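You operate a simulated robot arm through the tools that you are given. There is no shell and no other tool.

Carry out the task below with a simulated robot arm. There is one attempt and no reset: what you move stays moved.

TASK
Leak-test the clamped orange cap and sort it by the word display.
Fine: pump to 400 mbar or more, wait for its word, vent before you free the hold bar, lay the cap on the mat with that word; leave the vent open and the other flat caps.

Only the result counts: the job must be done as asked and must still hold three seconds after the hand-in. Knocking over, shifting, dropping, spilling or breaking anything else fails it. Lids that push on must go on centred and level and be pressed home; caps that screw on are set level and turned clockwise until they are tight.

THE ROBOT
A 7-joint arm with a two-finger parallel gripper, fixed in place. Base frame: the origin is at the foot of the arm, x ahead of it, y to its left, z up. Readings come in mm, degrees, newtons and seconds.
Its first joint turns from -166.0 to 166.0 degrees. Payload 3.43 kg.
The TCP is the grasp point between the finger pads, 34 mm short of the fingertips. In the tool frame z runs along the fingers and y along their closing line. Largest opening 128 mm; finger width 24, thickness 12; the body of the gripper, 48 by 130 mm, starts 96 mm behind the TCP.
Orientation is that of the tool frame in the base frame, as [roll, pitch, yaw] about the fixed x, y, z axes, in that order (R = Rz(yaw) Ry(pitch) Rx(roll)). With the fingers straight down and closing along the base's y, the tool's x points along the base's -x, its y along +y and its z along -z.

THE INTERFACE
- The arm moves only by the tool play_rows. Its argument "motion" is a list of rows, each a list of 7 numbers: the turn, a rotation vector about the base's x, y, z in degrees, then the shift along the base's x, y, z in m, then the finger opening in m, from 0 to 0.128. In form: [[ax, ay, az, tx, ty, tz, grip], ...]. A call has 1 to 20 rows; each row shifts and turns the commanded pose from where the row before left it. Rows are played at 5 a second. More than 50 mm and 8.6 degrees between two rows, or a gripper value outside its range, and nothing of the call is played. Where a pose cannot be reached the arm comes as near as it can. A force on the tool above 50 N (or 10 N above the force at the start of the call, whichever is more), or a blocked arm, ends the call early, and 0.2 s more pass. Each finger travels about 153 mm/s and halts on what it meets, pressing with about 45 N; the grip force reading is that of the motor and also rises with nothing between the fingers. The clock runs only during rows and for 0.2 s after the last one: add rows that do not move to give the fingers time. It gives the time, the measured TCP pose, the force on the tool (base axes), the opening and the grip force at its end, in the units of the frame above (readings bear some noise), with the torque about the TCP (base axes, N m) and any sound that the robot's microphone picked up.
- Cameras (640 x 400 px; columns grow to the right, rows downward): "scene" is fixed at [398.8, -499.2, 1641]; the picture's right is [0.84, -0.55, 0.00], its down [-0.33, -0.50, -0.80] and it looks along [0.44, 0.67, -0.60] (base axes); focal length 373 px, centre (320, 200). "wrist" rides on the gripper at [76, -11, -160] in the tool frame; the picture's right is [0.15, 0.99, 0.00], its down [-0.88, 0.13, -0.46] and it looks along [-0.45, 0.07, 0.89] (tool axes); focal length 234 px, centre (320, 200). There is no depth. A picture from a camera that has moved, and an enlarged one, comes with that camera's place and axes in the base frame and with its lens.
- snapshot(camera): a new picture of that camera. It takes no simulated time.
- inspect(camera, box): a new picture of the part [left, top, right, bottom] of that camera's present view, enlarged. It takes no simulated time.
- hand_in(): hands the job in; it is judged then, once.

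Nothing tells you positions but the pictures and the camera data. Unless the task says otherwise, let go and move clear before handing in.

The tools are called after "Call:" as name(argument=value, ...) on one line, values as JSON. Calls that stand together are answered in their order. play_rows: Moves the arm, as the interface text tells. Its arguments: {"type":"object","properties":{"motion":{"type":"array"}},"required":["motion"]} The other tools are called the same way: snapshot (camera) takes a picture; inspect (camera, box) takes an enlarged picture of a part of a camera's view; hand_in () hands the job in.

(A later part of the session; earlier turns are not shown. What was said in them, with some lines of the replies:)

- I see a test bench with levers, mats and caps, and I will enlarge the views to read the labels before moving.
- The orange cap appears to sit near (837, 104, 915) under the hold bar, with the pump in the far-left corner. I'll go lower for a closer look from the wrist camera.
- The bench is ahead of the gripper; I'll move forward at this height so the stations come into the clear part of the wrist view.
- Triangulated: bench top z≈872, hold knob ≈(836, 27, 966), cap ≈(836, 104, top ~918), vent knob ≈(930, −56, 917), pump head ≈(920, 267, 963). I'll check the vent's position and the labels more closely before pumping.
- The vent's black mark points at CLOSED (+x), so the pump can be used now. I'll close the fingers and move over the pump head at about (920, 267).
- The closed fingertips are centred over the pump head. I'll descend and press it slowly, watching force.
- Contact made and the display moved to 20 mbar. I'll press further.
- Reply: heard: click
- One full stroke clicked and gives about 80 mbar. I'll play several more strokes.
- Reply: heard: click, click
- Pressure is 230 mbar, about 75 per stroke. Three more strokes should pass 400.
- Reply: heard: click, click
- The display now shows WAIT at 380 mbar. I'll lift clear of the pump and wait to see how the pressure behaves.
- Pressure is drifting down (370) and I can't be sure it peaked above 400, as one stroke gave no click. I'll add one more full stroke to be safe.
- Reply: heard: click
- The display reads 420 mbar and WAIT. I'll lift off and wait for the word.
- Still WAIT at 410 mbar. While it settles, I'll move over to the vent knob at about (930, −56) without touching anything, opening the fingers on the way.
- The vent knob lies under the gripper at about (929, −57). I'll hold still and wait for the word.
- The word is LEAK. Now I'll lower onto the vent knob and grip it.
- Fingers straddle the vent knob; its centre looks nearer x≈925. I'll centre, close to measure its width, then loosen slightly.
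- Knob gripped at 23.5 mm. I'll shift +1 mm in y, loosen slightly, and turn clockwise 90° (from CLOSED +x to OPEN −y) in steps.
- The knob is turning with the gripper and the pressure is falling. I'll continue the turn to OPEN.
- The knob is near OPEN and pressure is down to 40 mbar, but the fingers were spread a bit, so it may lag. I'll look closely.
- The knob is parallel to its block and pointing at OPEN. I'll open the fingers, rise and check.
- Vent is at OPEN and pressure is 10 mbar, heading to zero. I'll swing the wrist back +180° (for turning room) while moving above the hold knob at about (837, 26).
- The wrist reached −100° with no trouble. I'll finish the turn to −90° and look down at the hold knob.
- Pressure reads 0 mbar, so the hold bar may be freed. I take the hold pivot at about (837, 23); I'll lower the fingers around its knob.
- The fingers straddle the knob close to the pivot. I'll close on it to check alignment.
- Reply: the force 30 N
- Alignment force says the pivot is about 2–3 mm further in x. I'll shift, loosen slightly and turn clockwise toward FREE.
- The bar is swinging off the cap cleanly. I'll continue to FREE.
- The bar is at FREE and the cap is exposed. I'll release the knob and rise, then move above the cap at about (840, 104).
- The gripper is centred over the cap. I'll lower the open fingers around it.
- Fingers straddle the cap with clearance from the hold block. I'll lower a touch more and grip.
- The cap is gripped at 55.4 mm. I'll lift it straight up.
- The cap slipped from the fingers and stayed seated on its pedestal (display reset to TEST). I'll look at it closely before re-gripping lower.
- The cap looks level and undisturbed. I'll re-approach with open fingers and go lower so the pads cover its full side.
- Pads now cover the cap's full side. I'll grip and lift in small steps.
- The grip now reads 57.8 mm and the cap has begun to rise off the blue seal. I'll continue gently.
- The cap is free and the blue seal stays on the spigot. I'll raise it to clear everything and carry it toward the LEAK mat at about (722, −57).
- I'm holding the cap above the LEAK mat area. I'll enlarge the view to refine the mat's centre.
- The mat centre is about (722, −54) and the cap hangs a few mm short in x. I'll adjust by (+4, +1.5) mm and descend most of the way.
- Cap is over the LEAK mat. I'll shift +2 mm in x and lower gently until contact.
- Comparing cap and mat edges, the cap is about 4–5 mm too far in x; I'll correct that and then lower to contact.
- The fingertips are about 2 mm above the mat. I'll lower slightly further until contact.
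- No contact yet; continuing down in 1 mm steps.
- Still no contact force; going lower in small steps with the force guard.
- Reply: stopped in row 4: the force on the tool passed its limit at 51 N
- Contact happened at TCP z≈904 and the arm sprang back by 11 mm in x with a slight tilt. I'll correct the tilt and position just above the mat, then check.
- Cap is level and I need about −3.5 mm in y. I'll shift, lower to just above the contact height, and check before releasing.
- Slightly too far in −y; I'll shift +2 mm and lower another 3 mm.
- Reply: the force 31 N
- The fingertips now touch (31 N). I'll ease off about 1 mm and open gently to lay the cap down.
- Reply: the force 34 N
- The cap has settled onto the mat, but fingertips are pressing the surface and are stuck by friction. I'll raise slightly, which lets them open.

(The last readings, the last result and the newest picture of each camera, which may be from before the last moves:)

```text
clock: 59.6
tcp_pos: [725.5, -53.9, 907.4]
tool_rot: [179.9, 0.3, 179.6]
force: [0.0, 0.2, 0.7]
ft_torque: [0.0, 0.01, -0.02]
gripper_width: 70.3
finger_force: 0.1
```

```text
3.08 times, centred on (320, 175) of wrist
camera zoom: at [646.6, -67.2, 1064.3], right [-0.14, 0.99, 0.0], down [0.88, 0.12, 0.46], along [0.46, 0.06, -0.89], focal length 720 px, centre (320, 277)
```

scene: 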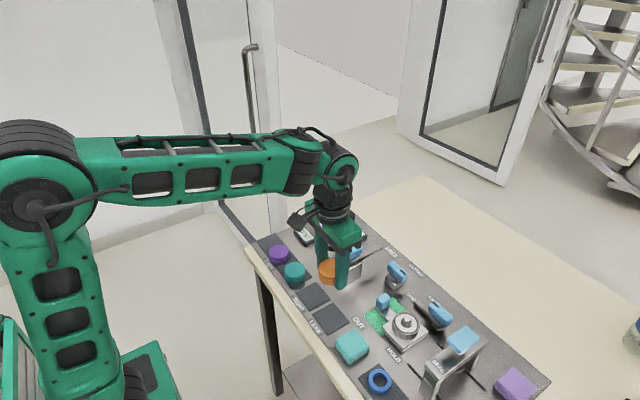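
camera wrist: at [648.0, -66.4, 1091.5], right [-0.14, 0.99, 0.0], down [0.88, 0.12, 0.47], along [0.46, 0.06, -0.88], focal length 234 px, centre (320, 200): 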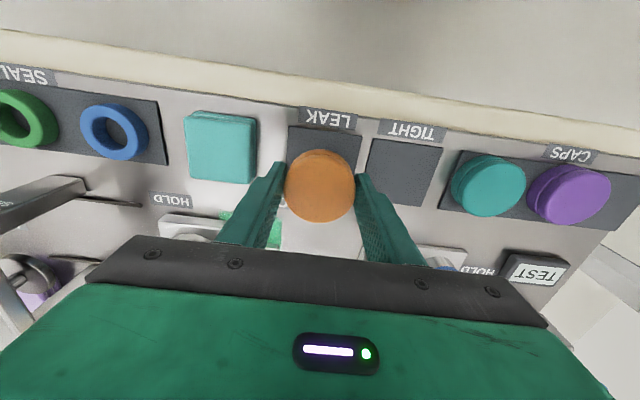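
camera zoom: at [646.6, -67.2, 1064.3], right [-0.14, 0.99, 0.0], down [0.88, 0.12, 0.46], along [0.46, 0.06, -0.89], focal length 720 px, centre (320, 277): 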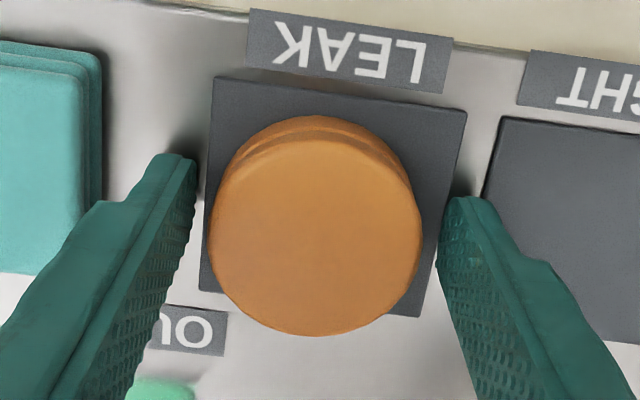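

The cap lies free on the LEAK mat. I'll rise straight up and inspect its final position.

Call:
play_rows(motion=[[0, 0, 0, 0, 0, 0.02, 0.07], [0, 0, 0, 0, 0, 0.04, 0.07], [0, 0, 0, 0, 0, 0.045, 0.07], [0, 0, 0, 0, 0, 0.045, 0.07], [0, 0, 0, -0.01, 0.0, 0.045, 0.07], [0, 0, 0, -0.02, 0, 0.04, 0.07], [0, 0, 0, 0, 0, 0, 0.07]])

Call:
snapshot(camera="wrist")

Call:
snapshot(camera="scene")

Call:
inspect(camera="scene", box=[240, 190, 440, 340])

Call:
inspect(camera="scene", box=[300, 280, 370, 350])

```text
clock: 61.2
tcp_pos: [694.8, -57.7, 1145.5]
tool_rot: [180.0, 0.4, 179.6]
force: [0.1, -0.6, -0.6]
ft_torque: [0.01, 0.01, -0.01]
gripper_width: 69.7
finger_force: 0.1
```

```text
taken
camera wrist: at [617.3, -70.1, 1303.1], right [-0.14, 0.99, 0.0], down [0.88, 0.12, 0.46], along [0.46, 0.07, -0.89], focal length 234 px, centre (320, 200)
```

wrist: 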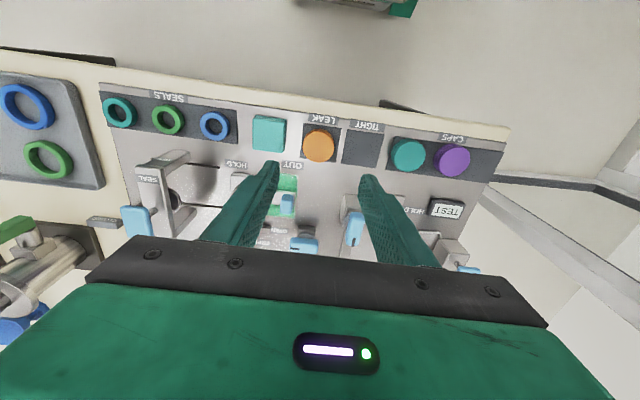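

```text
taken
```

scene: 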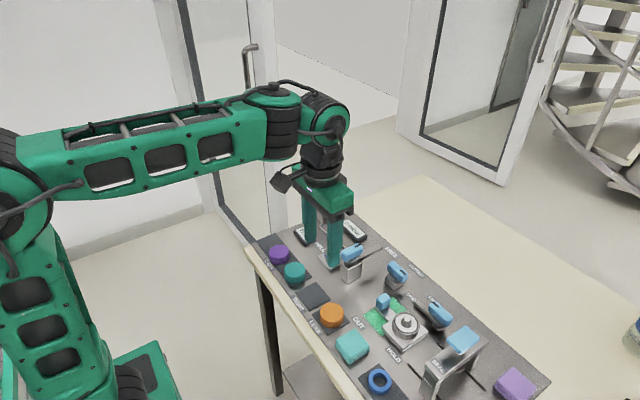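

```text
2.67 times, centred on (340, 265) of scene
camera zoom: at [398.8, -499.2, 1641.0], right [0.84, -0.55, 0.0], down [-0.33, -0.5, -0.8], along [0.44, 0.67, -0.6], focal length 996 px, centre (267, 27)
```

zoom: 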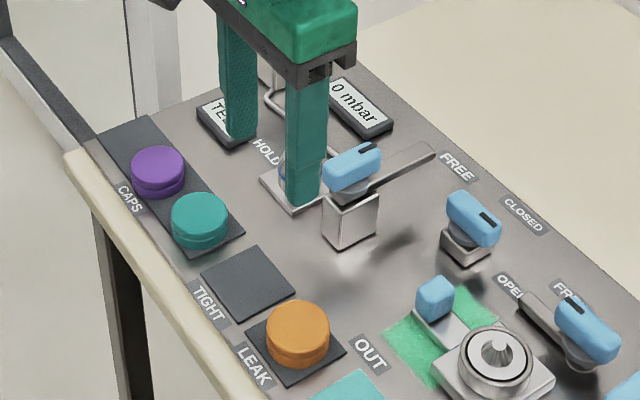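

```text
5.71 times, centred on (335, 315) of scene
camera zoom: at [398.8, -499.2, 1641.0], right [0.84, -0.55, 0.0], down [-0.33, -0.5, -0.8], along [0.44, 0.67, -0.6], focal length 2133 px, centre (234, -457)
```

zoom: 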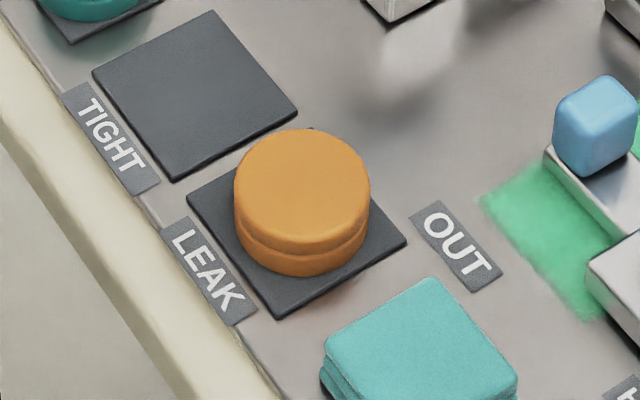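

The orange cap lies flat and centred on the LEAK mat. The vent points to OPEN, the gauge reads 0 mbar, the hold bar is at FREE, the other caps are untouched and the gripper is clear, so I'm handing in.

Call:
hand_in()

```text
The job is handed in.
```

I leak-tested the orange cap, got the word LEAK, and laid the cap flat on the LEAK mat. The job is handed in. I don't have the verdict.

- **Test:** I pumped until the gauge read 420 mbar, lifted off the pump and waited until the display changed from WAIT to LEAK.
- **Vent and hold bar:** I turned the vent to OPEN, waited for 0 mbar, then swung the hold bar to FREE. The vent is still open.
- **Cap:** My first grip slipped and the cap stayed on its pedestal. The display went back to TEST after that, but LEAK had already shown. The second grip held, and the blue seal ring stayed behind on the pedestal.
- **Placement:** While I was lowering the cap, the arm hit its 50 N force limit against the mat and sprang back about 11 mm, still holding the cap. I corrected the position, and when I let go the cap dropped the last 3 mm or so onto the mat.
- **Other items:** The last pictures show the purple and teal caps still in place and nothing else moved.
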